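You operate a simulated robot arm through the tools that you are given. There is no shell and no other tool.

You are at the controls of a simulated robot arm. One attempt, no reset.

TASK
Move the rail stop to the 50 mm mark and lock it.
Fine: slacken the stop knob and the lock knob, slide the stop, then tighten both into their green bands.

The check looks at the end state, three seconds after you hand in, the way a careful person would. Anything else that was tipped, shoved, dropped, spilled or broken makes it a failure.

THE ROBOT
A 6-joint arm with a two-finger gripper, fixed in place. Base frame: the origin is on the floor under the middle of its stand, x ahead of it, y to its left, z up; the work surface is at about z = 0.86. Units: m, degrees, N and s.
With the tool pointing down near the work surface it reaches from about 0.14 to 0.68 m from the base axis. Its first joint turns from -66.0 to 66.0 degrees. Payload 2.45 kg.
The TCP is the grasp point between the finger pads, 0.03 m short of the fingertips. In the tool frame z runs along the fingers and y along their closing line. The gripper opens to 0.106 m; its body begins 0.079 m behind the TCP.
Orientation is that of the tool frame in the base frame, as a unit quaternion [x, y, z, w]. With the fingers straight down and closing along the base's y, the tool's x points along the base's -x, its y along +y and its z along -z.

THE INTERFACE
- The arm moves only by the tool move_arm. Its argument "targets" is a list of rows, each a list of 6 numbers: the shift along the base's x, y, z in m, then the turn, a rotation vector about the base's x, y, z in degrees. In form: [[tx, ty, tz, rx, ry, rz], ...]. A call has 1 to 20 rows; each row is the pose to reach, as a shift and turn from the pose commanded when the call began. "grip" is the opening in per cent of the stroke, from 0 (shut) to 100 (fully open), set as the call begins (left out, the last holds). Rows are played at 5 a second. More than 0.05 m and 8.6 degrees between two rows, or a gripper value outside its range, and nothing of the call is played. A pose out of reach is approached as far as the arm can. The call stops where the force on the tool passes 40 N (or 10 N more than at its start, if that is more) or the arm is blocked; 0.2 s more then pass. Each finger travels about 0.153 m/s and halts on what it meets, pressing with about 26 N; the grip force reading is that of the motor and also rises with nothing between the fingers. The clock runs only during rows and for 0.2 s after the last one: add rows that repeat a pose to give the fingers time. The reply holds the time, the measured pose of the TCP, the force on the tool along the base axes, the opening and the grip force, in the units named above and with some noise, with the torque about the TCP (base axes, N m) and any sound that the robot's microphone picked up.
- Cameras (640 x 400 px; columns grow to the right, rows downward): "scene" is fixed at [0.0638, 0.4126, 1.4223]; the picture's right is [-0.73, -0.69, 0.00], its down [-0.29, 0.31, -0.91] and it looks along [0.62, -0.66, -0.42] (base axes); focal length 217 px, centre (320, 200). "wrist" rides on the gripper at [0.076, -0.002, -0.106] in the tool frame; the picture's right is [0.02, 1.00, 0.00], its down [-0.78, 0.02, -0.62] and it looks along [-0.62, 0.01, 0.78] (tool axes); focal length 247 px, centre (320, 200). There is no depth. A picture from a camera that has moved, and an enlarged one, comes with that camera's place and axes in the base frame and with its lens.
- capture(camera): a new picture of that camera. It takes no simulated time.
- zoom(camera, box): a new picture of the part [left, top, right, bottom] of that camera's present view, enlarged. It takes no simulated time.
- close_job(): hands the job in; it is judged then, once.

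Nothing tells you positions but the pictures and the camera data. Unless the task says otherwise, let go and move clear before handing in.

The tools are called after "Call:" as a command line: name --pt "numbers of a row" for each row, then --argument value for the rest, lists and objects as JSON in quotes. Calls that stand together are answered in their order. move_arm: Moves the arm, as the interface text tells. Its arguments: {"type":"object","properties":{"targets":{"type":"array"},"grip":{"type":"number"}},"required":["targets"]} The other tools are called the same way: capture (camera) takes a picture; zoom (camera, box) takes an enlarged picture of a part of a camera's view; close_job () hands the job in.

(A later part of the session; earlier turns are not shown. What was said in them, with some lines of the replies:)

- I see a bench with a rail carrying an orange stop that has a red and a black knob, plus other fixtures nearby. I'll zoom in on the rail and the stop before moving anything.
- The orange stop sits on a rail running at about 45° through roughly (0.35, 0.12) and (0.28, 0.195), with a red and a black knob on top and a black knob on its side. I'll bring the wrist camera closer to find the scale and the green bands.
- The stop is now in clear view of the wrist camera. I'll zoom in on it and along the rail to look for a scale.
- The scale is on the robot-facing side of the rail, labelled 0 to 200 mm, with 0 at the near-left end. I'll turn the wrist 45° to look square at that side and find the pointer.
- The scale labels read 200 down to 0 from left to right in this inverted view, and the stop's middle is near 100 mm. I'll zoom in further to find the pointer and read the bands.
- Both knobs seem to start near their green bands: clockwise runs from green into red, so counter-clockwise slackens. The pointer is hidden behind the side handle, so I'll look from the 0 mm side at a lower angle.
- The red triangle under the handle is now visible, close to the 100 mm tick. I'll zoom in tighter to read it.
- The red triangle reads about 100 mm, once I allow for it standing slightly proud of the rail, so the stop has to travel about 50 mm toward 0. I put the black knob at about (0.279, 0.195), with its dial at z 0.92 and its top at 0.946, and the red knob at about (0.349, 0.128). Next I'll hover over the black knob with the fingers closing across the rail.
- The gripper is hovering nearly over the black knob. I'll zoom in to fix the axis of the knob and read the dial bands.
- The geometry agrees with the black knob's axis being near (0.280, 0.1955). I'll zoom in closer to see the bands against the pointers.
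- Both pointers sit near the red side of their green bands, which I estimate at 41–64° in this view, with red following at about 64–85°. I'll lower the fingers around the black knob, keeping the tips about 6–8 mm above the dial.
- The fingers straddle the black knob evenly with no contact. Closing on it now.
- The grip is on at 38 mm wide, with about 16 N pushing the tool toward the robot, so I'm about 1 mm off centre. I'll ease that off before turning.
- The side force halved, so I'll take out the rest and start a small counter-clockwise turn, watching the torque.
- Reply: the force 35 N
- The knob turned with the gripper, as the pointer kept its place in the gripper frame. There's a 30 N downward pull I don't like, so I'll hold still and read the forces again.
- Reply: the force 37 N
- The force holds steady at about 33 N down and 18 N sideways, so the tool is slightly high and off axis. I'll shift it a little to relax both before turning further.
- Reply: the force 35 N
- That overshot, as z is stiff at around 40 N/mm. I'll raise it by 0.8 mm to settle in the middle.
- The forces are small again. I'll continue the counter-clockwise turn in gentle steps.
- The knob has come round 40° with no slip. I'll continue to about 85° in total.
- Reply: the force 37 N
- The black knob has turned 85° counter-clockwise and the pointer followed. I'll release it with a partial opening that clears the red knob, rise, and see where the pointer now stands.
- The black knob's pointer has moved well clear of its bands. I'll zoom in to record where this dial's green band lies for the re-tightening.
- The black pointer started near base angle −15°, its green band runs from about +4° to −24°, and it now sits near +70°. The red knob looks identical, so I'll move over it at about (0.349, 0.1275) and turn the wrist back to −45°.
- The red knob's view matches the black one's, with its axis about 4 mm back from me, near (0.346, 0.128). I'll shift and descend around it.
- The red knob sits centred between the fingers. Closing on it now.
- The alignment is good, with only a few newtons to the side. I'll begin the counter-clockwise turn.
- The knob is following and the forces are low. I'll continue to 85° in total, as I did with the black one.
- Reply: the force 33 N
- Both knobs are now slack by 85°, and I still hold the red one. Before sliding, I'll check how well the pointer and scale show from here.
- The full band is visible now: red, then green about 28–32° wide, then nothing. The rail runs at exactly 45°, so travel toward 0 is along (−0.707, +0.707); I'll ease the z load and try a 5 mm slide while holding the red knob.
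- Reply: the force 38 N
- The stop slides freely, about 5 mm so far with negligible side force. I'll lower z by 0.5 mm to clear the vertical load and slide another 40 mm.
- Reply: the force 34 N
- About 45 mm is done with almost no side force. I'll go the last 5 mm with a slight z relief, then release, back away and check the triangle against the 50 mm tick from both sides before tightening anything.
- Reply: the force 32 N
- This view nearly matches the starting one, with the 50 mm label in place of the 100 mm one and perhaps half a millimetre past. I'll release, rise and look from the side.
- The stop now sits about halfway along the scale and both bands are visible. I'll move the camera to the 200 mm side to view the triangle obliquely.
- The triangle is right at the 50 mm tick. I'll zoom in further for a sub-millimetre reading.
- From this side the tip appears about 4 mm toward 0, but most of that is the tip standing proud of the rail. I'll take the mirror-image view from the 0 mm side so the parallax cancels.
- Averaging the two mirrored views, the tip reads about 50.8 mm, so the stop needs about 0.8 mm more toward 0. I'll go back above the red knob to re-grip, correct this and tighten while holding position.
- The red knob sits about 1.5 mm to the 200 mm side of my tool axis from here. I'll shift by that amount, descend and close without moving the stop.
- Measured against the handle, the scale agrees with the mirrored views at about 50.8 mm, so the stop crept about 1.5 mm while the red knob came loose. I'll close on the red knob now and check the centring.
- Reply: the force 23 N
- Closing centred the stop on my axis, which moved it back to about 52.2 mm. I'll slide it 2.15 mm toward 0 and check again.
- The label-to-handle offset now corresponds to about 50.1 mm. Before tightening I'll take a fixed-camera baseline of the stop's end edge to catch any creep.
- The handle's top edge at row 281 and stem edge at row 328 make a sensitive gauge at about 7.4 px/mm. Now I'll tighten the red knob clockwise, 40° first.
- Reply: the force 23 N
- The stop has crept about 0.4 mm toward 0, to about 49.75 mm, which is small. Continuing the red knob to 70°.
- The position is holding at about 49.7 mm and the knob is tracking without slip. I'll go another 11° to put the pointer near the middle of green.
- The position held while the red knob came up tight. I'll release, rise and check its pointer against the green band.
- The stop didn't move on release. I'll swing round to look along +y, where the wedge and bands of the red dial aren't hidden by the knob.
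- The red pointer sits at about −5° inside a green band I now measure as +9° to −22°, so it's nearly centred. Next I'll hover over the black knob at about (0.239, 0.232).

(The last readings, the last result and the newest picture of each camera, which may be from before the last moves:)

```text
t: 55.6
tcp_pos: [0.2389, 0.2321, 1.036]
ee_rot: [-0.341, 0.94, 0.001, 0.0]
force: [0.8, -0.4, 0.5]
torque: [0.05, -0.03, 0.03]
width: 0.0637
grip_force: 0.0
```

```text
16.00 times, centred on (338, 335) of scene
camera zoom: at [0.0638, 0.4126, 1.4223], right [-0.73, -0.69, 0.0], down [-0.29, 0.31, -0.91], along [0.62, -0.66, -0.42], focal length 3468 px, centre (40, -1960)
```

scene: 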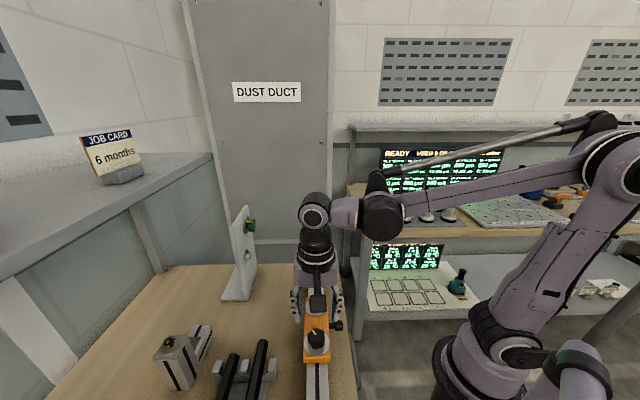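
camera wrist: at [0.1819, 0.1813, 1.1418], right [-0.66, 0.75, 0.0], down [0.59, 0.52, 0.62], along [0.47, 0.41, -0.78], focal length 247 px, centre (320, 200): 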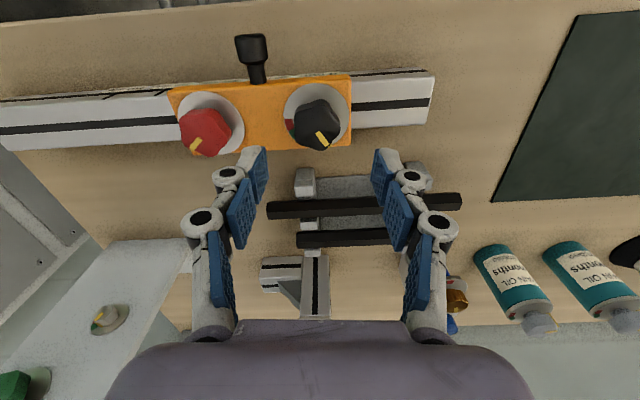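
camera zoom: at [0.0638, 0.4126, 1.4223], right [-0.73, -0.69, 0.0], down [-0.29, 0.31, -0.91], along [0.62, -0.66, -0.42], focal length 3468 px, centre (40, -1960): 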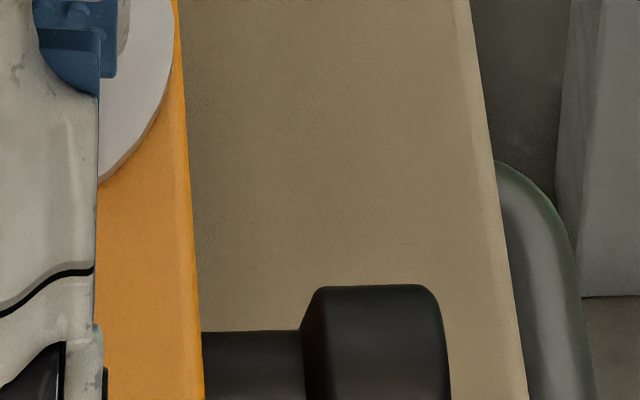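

The stop has stayed put. The black knob is about 2 mm off my axis from here, so I'll correct for that and descend around it.

Call:
move_arm --pt "0.0021 -0.0012 -0.03 0 0 0" --pt "0.0021 -0.0012 -0.055 0 0 0" --pt "0.0021 -0.0012 -0.073 0 0 0" --pt "0.0021 -0.0012 -0.0805 0 0 0" --pt "0.0021 -0.0012 -0.0805 0 0 0" --grip 60

Call:
capture --camera "wrist"

Call:
zoom --camera "wrist" --box '[260, 100, 380, 220]'

```text
t: 56.8
tcp_pos: [0.2408, 0.2314, 0.9565]
ee_rot: [-0.342, 0.94, 0.0, 0.0]
force: [0.1, -0.5, -0.9]
torque: [0.01, -0.02, 0.0]
width: 0.0635
grip_force: 0.1
```

```text
taken
camera wrist: at [0.1843, 0.1803, 1.0615], right [-0.66, 0.75, 0.0], down [0.59, 0.52, 0.62], along [0.47, 0.41, -0.78], focal length 247 px, centre (320, 200)
```

wrist: 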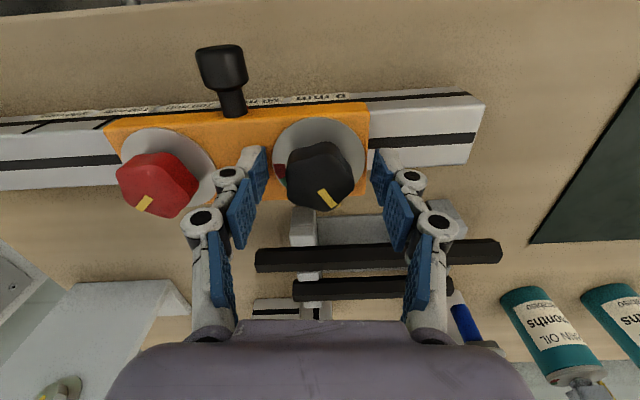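

```text
3.33 times, centred on (320, 160) of wrist
camera zoom: at [0.1843, 0.1803, 1.0615], right [-0.66, 0.75, 0.0], down [0.59, 0.52, 0.62], along [0.47, 0.41, -0.78], focal length 823 px, centre (320, 333)
```

zoom: 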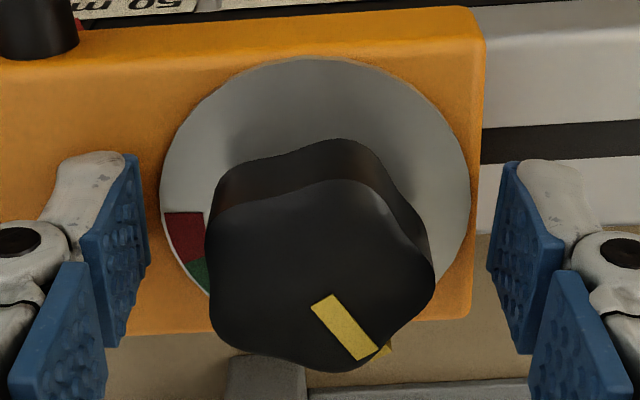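

The fingers straddle the black knob, which sits slightly off to one side and further out. I'll take a small centring correction of about 1 mm before closing, then look at the forces.

Call:
move_arm --pt "0.0007 0.0001 0 0 0 0" --pt "0.0014 0.0002 0 0 0 0" --pt "0.0014 0.0002 0 0 0 0" --grip 60

Call:
zoom --camera "wrist" --box '[260, 100, 380, 220]'

```text
t: 57.6
tcp_pos: [0.2415, 0.2318, 0.9554]
ee_rot: [-0.342, 0.94, 0.001, 0.001]
force: [0.4, 0.1, -0.3]
torque: [-0.01, -0.05, -0.03]
width: 0.0638
grip_force: 0.1
```

```text
3.33 times, centred on (320, 160) of wrist
camera zoom: at [0.1858, 0.1802, 1.062], right [-0.66, 0.75, 0.0], down [0.59, 0.52, 0.62], along [0.47, 0.41, -0.78], focal length 823 px, centre (320, 333)
```

zoom: 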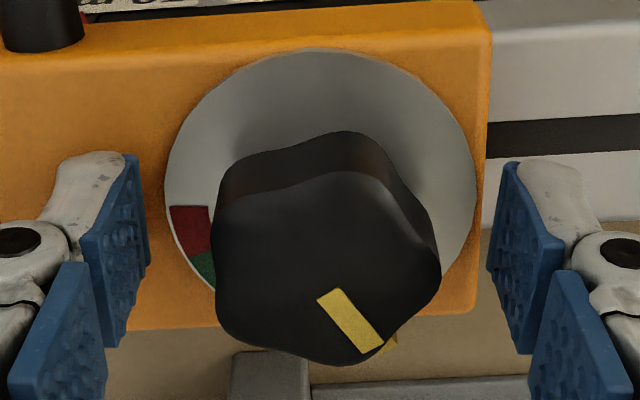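

The knob now sits centred the way the red one did when gripped cleanly. Closing on it.

Call:
move_arm --pt "0 0 0 0 0 0" --pt "0 0 0 0 0 0" --pt "0 0 0 0 0 0" --pt "0 0 0 0 0 0" --grip 0

Call:
zoom --camera "scene" --box '[325, 325, 350, 345]'

```text
t: 58.6
tcp_pos: [0.2425, 0.2317, 0.9572]
ee_rot: [-0.342, 0.94, 0.0, 0.0]
force: [1.0, 1.4, 11.2]
torque: [-0.11, 0.17, 0.02]
width: 0.0382
grip_force: 45.1
```

```text
16.00 times, centred on (338, 335) of scene
camera zoom: at [0.0637, 0.4125, 1.4223], right [-0.73, -0.69, 0.0], down [-0.29, 0.31, -0.91], along [0.62, -0.66, -0.42], focal length 3468 px, centre (40, -1960)
```

zoom: 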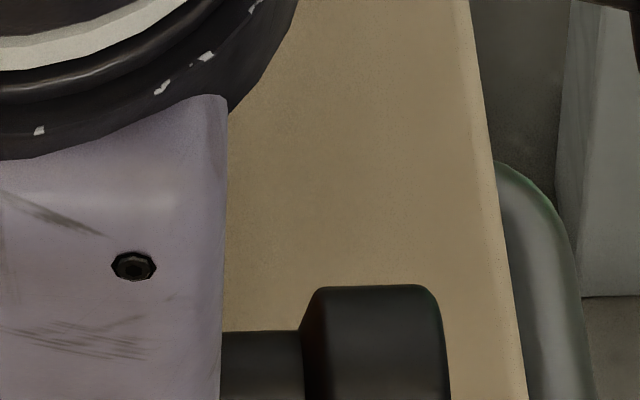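

The grip is clean and the stop hasn't moved. I'll tighten the black knob clockwise, 40° first, while watching the side force.

Call:
move_arm --pt "0 0 0 0 0 -5" --pt "0 0 0 0 0 -10" --pt "0 0 0 0 0 -15" --pt "0 0 0 0 0 -20" --pt "0 0 0 0 0 -25" --pt "0 0 0 0 0 -30" --pt "0 0 0 0 0 -35" --pt "0 0 0 0 0 -40" --pt "0 0 0 0 0 -40"

Call:
zoom --camera "scene" --box '[325, 325, 350, 345]'

Call:
zoom --camera "wrist" --box '[260, 100, 380, 220]'

```text
t: 60.6
tcp_pos: [0.2432, 0.2315, 0.9572]
ee_rot: [0.0, 1.0, -0.001, 0.001]
force: [-4.0, -4.6, -12.2]
torque: [0.1, 0.5, -0.05]
width: 0.0381
grip_force: 44.6
```

```text
16.00 times, centred on (338, 335) of scene
camera zoom: at [0.0638, 0.4126, 1.4223], right [-0.73, -0.69, 0.0], down [-0.29, 0.31, -0.91], along [0.62, -0.66, -0.42], focal length 3468 px, centre (40, -1960)
```

zoom: 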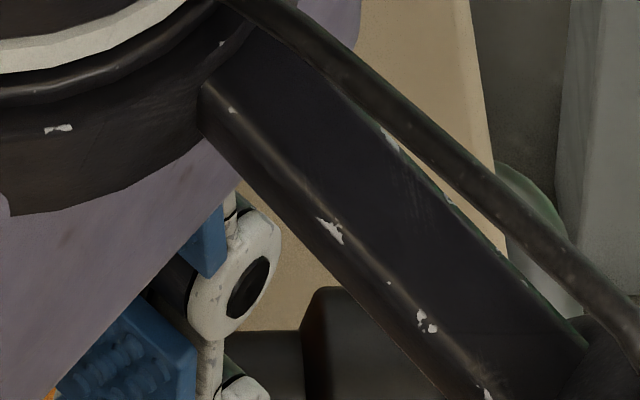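

```text
3.33 times, centred on (320, 160) of wrist
camera zoom: at [0.1668, 0.2296, 1.0622], right [-0.02, 1.0, 0.0], down [0.78, 0.02, 0.62], along [0.62, 0.01, -0.78], focal length 823 px, centre (320, 333)
```

zoom: 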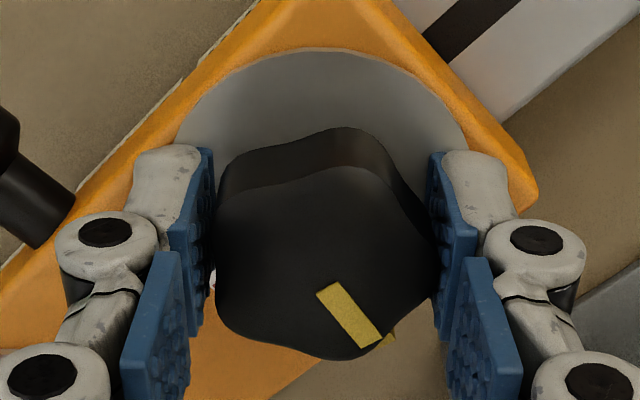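

The forces are small and the visible part of the stem is unchanged. Continuing another 30° with a slight relief.

Call:
move_arm --pt "-0.0002 -0.0002 -0.0001 0 0 -5" --pt "-0.0004 -0.0004 -0.0002 0 0 -10" --pt "-0.0004 -0.0004 -0.0002 0 0 -15" --pt "-0.0004 -0.0004 -0.0002 0 0 -20" --pt "-0.0004 -0.0004 -0.0002 0 0 -25" --pt "-0.0004 -0.0004 -0.0002 0 0 -30" --pt "-0.0004 -0.0004 -0.0002 0 0 -30"

Call:
zoom --camera "scene" --box '[325, 325, 350, 345]'

Call:
zoom --camera "wrist" --box '[260, 100, 380, 220]'

```text
t: 62.2
tcp_pos: [0.242, 0.2311, 0.9575]
ee_rot: [0.26, 0.966, 0.001, 0.0]
force: [-4.5, 9.9, -18.7]
torque: [-0.07, -0.46, 0.13]
width: 0.0381
grip_force: 45.5
```

```text
16.00 times, centred on (338, 335) of scene
camera zoom: at [0.0638, 0.413, 1.4221], right [-0.73, -0.69, 0.0], down [-0.29, 0.31, -0.91], along [0.62, -0.66, -0.42], focal length 3468 px, centre (40, -1960)
```

zoom: 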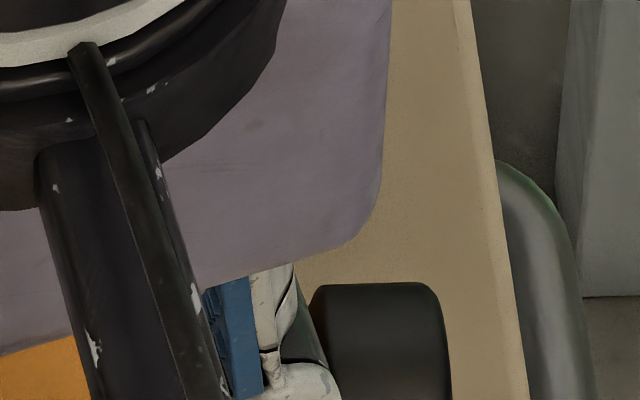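

```text
3.33 times, centred on (320, 160) of wrist
camera zoom: at [0.1764, 0.2677, 1.0624], right [0.48, 0.88, 0.0], down [0.69, -0.38, 0.62], along [0.54, -0.3, -0.78], focal length 823 px, centre (320, 333)
```

zoom: 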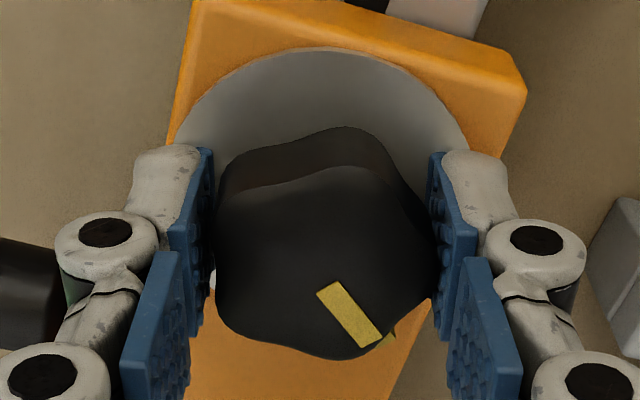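

The handle edge has moved back about 0.4 mm, which puts the reading at about 50.1 mm. I'll do the last 11°, easing along the rail slightly so I don't drag it further.

Call:
move_arm --pt "-0.0001 0.0002 -0.0002 0 0 -4" --pt "-0.0002 0.0003 -0.0003 0 0 -8" --pt "-0.0002 0.0003 -0.0003 0 0 -11" --pt "-0.0002 0.0003 -0.0003 0 0 -11" --pt "-0.0002 0.0003 -0.0003 0 0 -11"

Call:
zoom --camera "scene" --box '[325, 325, 350, 345]'

Call:
zoom --camera "wrist" --box '[260, 100, 380, 220]'

```text
t: 63.4
tcp_pos: [0.2428, 0.2321, 0.9567]
ee_rot: [0.351, 0.936, 0.001, 0.0]
force: [0.5, 12.2, 24.5]
torque: [0.28, 0.17, -0.05]
width: 0.0383
grip_force: 44.7
```

```text
16.00 times, centred on (338, 335) of scene
camera zoom: at [0.0636, 0.4128, 1.4222], right [-0.73, -0.69, 0.0], down [-0.29, 0.31, -0.91], along [0.62, -0.66, -0.42], focal length 3468 px, centre (40, -1960)
```

zoom: 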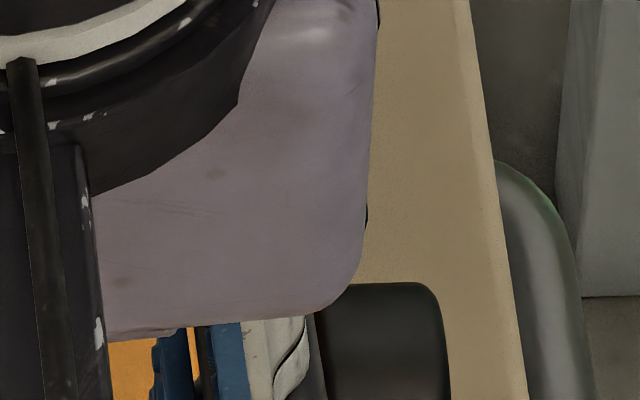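

```text
3.33 times, centred on (320, 160) of wrist
camera zoom: at [0.1845, 0.2797, 1.0623], right [0.64, 0.77, 0.0], down [0.6, -0.5, 0.62], along [0.48, -0.4, -0.78], focal length 823 px, centre (320, 333)
```

zoom: 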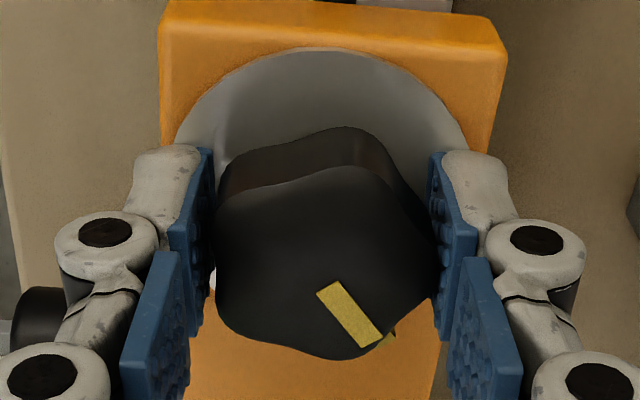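

The black knob has turned 81° back, with the handle edge steady at row 282. I'll release, rise and look at both dials and the pointer.

Call:
move_arm --pt "0 0 0 0 0 0" --pt "0 0 0 0 0 0" --pt "0 0 0.001 0 0 0" --pt "0 0 0.03 0 0 0" --pt "0 0 0.06 0 0 0" --pt "0 0 0.08 0 0 0" --pt "0 0 0.08 0 0 0" --grip 60

Call:
zoom --camera "scene" --box '[325, 325, 350, 345]'

Call:
capture --camera "wrist"

```text
t: 65.0
tcp_pos: [0.2429, 0.2312, 1.0356]
ee_rot: [0.35, 0.937, 0.0, 0.0]
force: [0.4, -0.5, 0.9]
torque: [0.0, -0.02, 0.03]
width: 0.0635
grip_force: 0.0
```

```text
16.00 times, centred on (338, 335) of scene
camera zoom: at [0.0638, 0.4126, 1.4223], right [-0.73, -0.69, 0.0], down [-0.29, 0.31, -0.91], along [0.62, -0.66, -0.42], focal length 3468 px, centre (40, -1960)
```

zoom: 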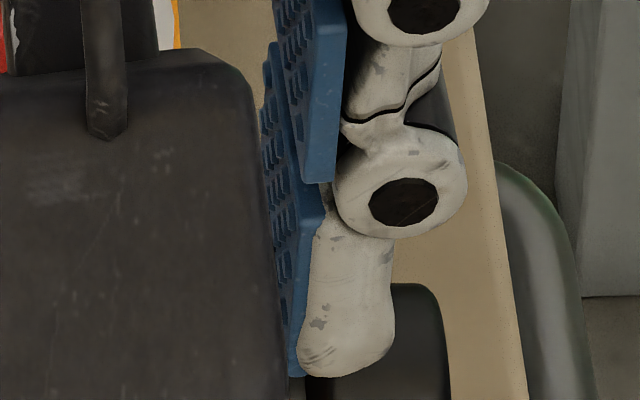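

```text
taken
camera wrist: at [0.1847, 0.2788, 1.1411], right [0.64, 0.77, 0.0], down [0.6, -0.5, 0.62], along [0.48, -0.4, -0.78], focal length 247 px, centre (320, 200)
```

wrist: 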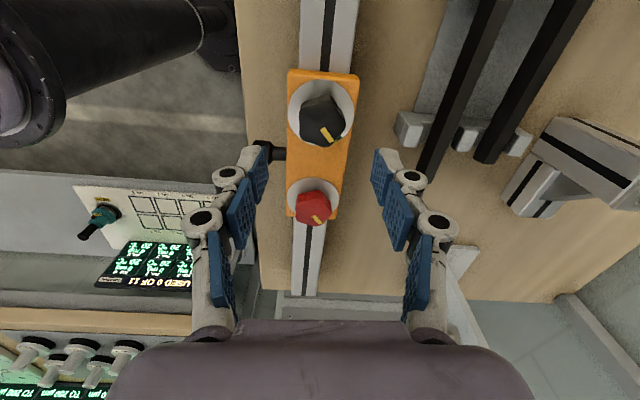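

Released cleanly. I'll swing to the +y-looking view to check the black dial's wedge against its bands.

Call:
move_arm --pt "0 -0.005 0 0 0 7.7" --pt "0 -0.01 0 0 0 15.4" --pt "0 -0.015 0 0 0 23.1" --pt "0 -0.02 0 0 0 30.8" --pt "0 -0.025 0 0 0 38.5" --pt "0 -0.03 0 0 0 46.2" --pt "0 -0.035 0 0 0 53.9" --pt "0 -0.04 0 0 0 61.6" --pt "0 -0.045 0 0 0 69.3" --pt "0 -0.05 0 0 0 77" --pt "0 -0.055 0 0 0 84.7" --pt "0 -0.06 0 0 0 92.4" --pt "0 -0.065 0 0 0 100.1" --pt "0 -0.07 0 0 0 107.8" --pt "0 -0.075 0 0 0 115.5" --pt "0 -0.08 0 0 0 123.2" --pt "0 -0.085 0 0 0 131" --pt "0 -0.085 0 0 0 131"

Call:
capture --camera "wrist"

Call:
zoom --camera "wrist" --box '[285, 170, 325, 210]'

Call:
zoom --camera "scene" --box '[325, 325, 350, 345]'

```text
t: 68.8
tcp_pos: [0.2433, 0.146, 1.0359]
ee_rot: [0.707, -0.707, 0.0, 0.0]
force: [-0.5, 0.4, 0.2]
torque: [0.0, 0.03, 0.04]
width: 0.0635
grip_force: 0.1
```

```text
taken
camera wrist: at [0.2457, 0.0693, 1.1419], right [-1.0, -0.02, 0.0], down [-0.02, 0.78, 0.62], along [-0.01, 0.62, -0.78], focal length 247 px, centre (320, 200)
```

wrist: 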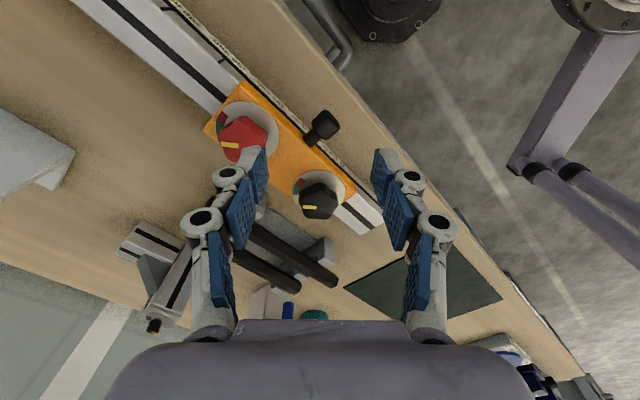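

```text
10.00 times, centred on (305, 190) of wrist
camera zoom: at [0.2457, 0.0693, 1.1419], right [-1.0, -0.02, 0.0], down [-0.02, 0.78, 0.62], along [-0.01, 0.62, -0.78], focal length 2470 px, centre (470, 300)
```

zoom: 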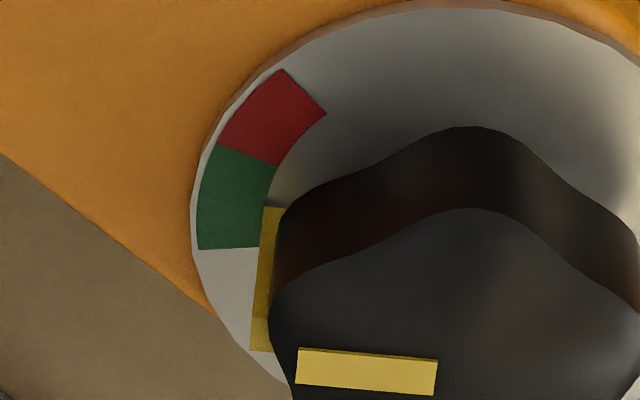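

```text
16.00 times, centred on (338, 335) of scene
camera zoom: at [0.0638, 0.4126, 1.4223], right [-0.73, -0.69, 0.0], down [-0.29, 0.31, -0.91], along [0.62, -0.66, -0.42], focal length 3468 px, centre (40, -1960)
```

zoom: 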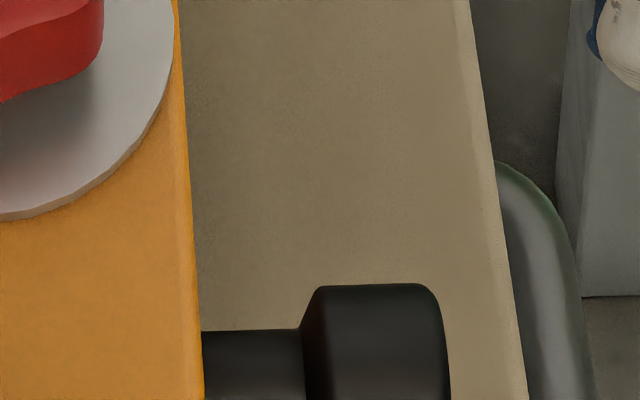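

Both pointers sit mid-green, and the handle gauge puts the stop at about 49.9 mm. I'll repeat the mirrored close-ups of the triangle against the 50 mm tick, starting from the 200 mm side.

Call:
move_arm --pt "0.004 -0.02 0 0 0 0" --pt "0.008 -0.04 0 0 0 0" --pt "0.012 -0.06 -0.005 0 0 0" --pt "0.016 -0.08 -0.02 0 0 0" --pt "0.0187 -0.0916 -0.04 0 0 0" --pt "0.0187 -0.0916 -0.05 0 0 0" --pt "0.0187 -0.0916 -0.05 0 0 0"

Call:
zoom --camera "wrist" --box '[308, 208, 332, 238]'

Call:
zoom --camera "wrist" --box '[240, 170, 400, 310]'

```text
t: 70.4
tcp_pos: [0.261, 0.0544, 0.9879]
ee_rot: [0.707, -0.707, -0.001, 0.0]
force: [0.4, 0.3, -0.1]
torque: [-0.02, -0.01, 0.02]
width: 0.0639
grip_force: 0.0
```

```text
13.33 times, centred on (320, 223) of wrist
camera zoom: at [0.2642, -0.0218, 1.0924], right [-1.0, -0.02, 0.0], down [-0.02, 0.78, 0.62], along [-0.01, 0.62, -0.78], focal length 3293 px, centre (320, -107)
```

zoom: 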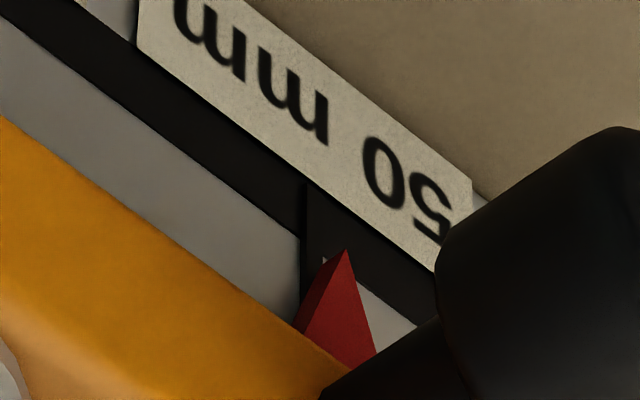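

```text
2.86 times, centred on (320, 240) of wrist
camera zoom: at [0.2642, -0.0218, 1.0924], right [-1.0, -0.02, 0.0], down [-0.02, 0.78, 0.62], along [-0.01, 0.62, -0.78], focal length 706 px, centre (320, 86)
```

zoom: 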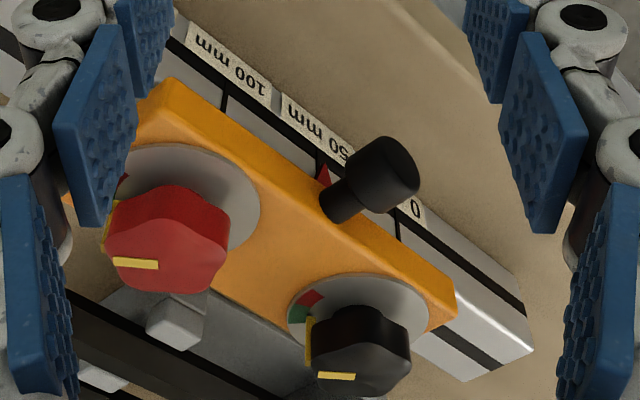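

From this side the tip now sits 35 px past the tick's centre, close to what I expect from the tip's standoff. Now the mirror view from the 0 mm side.

Call:
move_arm --pt "-0.01 0.011 0.005 0 0 -7.5" --pt "-0.021 0.022 0.005 0 0 -15" --pt "-0.032 0.033 0.005 0 0 -22.5" --pt "-0.043 0.044 0.005 0 0 -30" --pt "-0.054 0.055 0.005 0 0 -37.5" --pt "-0.065 0.066 0.005 0 0 -45" --pt "-0.076 0.077 0.005 0 0 -52.5" --pt "-0.087 0.088 0.005 0 0 -60" --pt "-0.098 0.099 0.005 0 0 -67.5" --pt "-0.109 0.11 0.005 0 0 -75" --pt "-0.119 0.12 0.003 0 0 -82.5" --pt "-0.129 0.13 0.0 0 0 -90" --pt "-0.129 0.13 0.0 0 0 -90"

Call:
zoom --camera "wrist" --box '[308, 208, 332, 238]'

Call:
capture --camera "wrist"

```text
t: 73.2
tcp_pos: [0.1313, 0.1848, 0.9876]
ee_rot: [0.001, 1.0, 0.001, 0.0]
force: [-0.5, 0.1, 0.2]
torque: [0.01, 0.04, 0.0]
width: 0.0635
grip_force: 0.1
```

```text
13.33 times, centred on (320, 223) of wrist
camera zoom: at [0.0556, 0.1822, 1.0921], right [-0.02, 1.0, 0.0], down [0.78, 0.02, 0.62], along [0.62, 0.01, -0.78], focal length 3293 px, centre (320, -107)
```

zoom: 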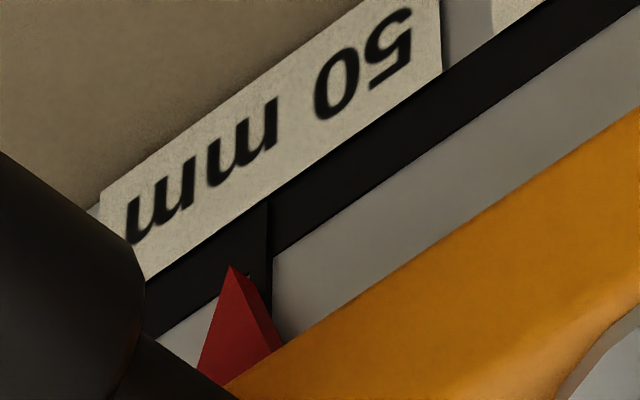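

```text
taken
camera wrist: at [0.0556, 0.1822, 1.0921], right [-0.02, 1.0, 0.0], down [0.78, 0.02, 0.62], along [0.62, 0.01, -0.78], focal length 247 px, centre (320, 200)
```

wrist: 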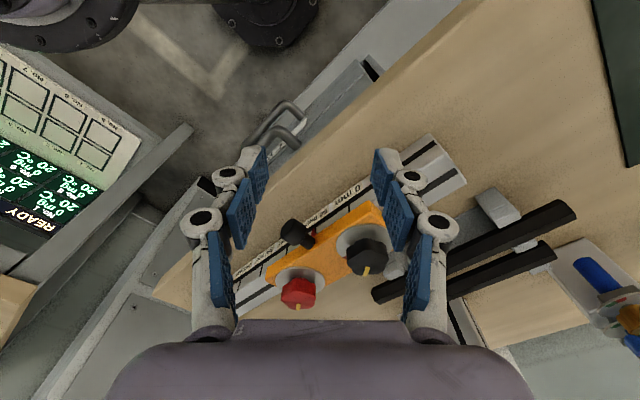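

Averaging the mirrored views again gives about 49.8 mm, within a quarter millimetre of the mark, and both knobs are in green. I'll raise the arm well clear and check the whole scene before handing in.

Call:
move_arm --pt "0 0 0.04 0 0 0" --pt "0.0 0 0.08 0 0 0" --pt "0.02 0 0.12 0 0 0" --pt "0.04 0 0.16 0 0 0" --pt "0.06 0 0.2 0 0 0" --pt "0.08 0 0.24 0 0 0" --pt "0.1 0 0.28 0 0 0" --pt "0.1 0 0.28 0 0 0"

Call:
capture --camera "scene"

Call:
capture --camera "wrist"

Call:
zoom --camera "scene" --box '[280, 270, 360, 400]'

```text
t: 75.0
tcp_pos: [0.2331, 0.1844, 1.265]
ee_rot: [0.0, 1.0, 0.0, 0.0]
force: [-0.6, -0.5, -0.4]
torque: [-0.02, 0.01, 0.0]
width: 0.0637
grip_force: 0.1
```

```text
taken
```

scene: 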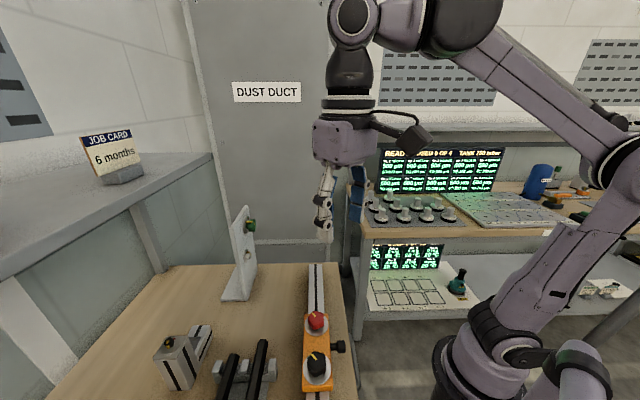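

```text
taken
camera wrist: at [0.1577, 0.1823, 1.3706], right [-0.02, 1.0, 0.0], down [0.78, 0.02, 0.62], along [0.62, 0.01, -0.78], focal length 247 px, centre (320, 200)
```

wrist: 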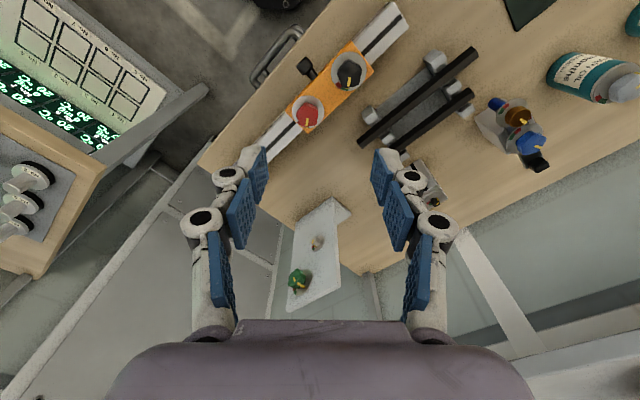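

```text
3.08 times, centred on (320, 335) of scene
camera zoom: at [0.0638, 0.4126, 1.4223], right [-0.73, -0.69, 0.0], down [-0.29, 0.31, -0.91], along [0.62, -0.66, -0.42], focal length 667 px, centre (320, -215)
```

zoom: 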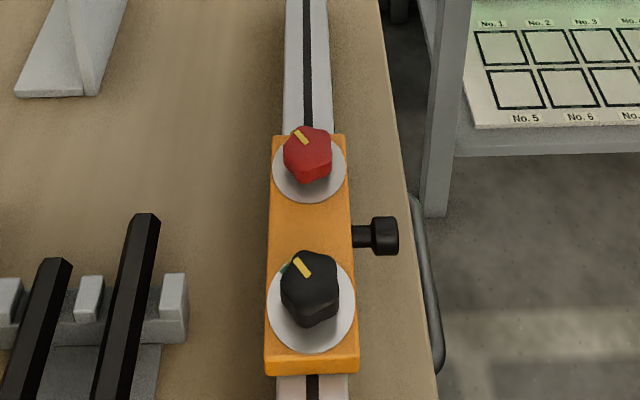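

Everything else on the bench is where it started and the arm is clear. One last look at both dials from above before I hand in.

Call:
zoom --camera "wrist" --box '[280, 40, 380, 140]'

Call:
zoom --camera "scene" --box '[325, 325, 350, 345]'

```text
4.00 times, centred on (330, 90) of wrist
camera zoom: at [0.1577, 0.1823, 1.3706], right [-0.02, 1.0, 0.0], down [0.78, 0.02, 0.62], along [0.62, 0.01, -0.78], focal length 988 px, centre (280, 640)
```

zoom: 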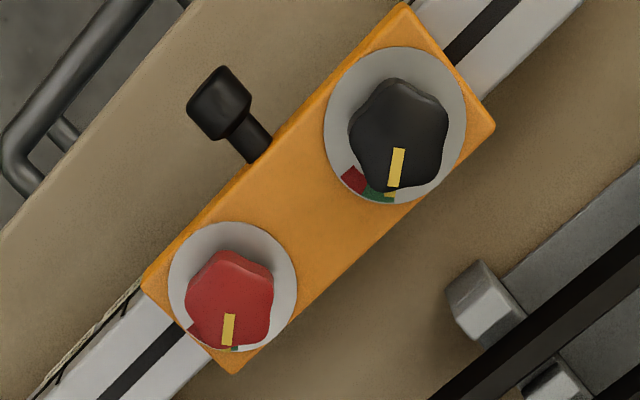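

```text
16.00 times, centred on (338, 335) of scene
camera zoom: at [0.0638, 0.4126, 1.4223], right [-0.73, -0.69, 0.0], down [-0.29, 0.31, -0.91], along [0.62, -0.66, -0.42], focal length 3468 px, centre (40, -1960)
```

zoom: 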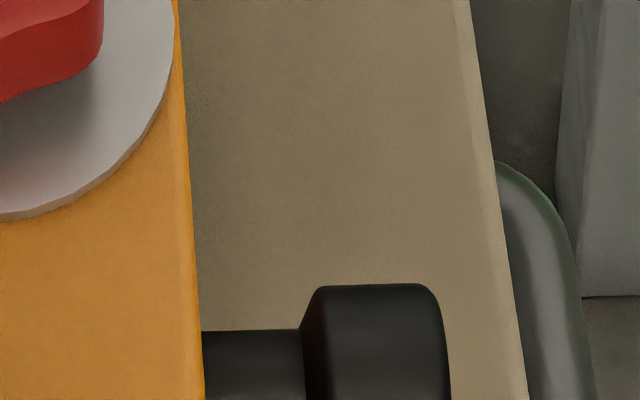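

This steeper view looks almost straight down on the dials, so I'll zoom in on each one to confirm the wedge against green.

Call:
zoom --camera "wrist" --box '[330, 50, 370, 95]'

Call:
zoom --camera "wrist" --box '[288, 92, 328, 132]'

```text
8.89 times, centred on (350, 72) of wrist
camera zoom: at [0.1577, 0.1823, 1.3706], right [-0.02, 1.0, 0.0], down [0.78, 0.02, 0.62], along [0.62, 0.01, -0.78], focal length 2195 px, centre (53, 1333)
```

zoom: 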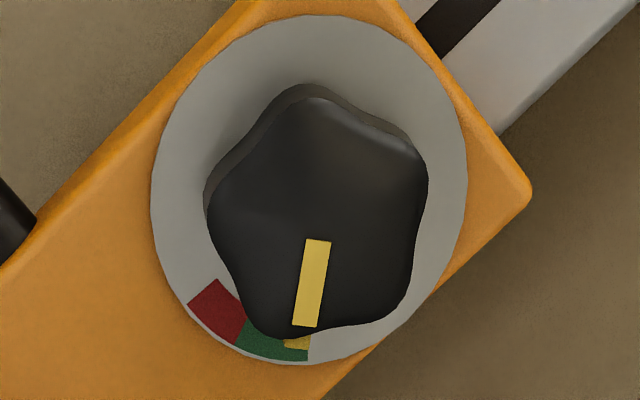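

```text
10.00 times, centred on (308, 112) of wrist
camera zoom: at [0.1577, 0.1823, 1.3706], right [-0.02, 1.0, 0.0], down [0.78, 0.02, 0.62], along [0.62, 0.01, -0.78], focal length 2470 px, centre (440, 1080)
```

zoom: 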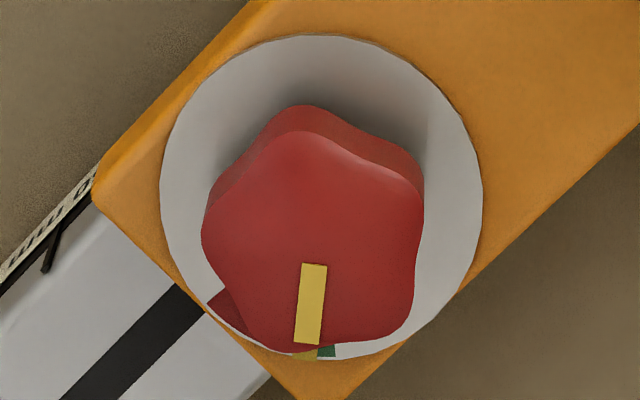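

The stop reads about 49.8 mm. Both pointers sit at about −5°, inside green bands spanning roughly +5° to −23°; the nearness to the edge in this view is just the wedge's height. Nothing else was touched and the arm is clear, so I'm handing in.

Call:
close_job

```text
The job is handed in.
```

The rail stop is at the 50 mm mark, with both knobs tightened back into their green bands, and the job is handed in. I haven't seen the result of the check.

- **Position:** the pointer reads about 49.8 mm, averaged from close-ups taken from both sides of the rail. I trust that to roughly half a millimetre.
- **Knobs:** both the red and the black pointers sit near the middle of green, about 10° or more from either edge. I judged this from camera views. I didn't push on the stop to test the lock.
- **Movement while tightening:** the stop shifted by up to about 0.4 mm as each knob was tightened. The 49.8 mm reading was taken after both were tight.
- **Everything else:** I touched only the two knobs on the stop. The final pictures showed everything else on the bench in place, and the arm was raised clear before I handed in.
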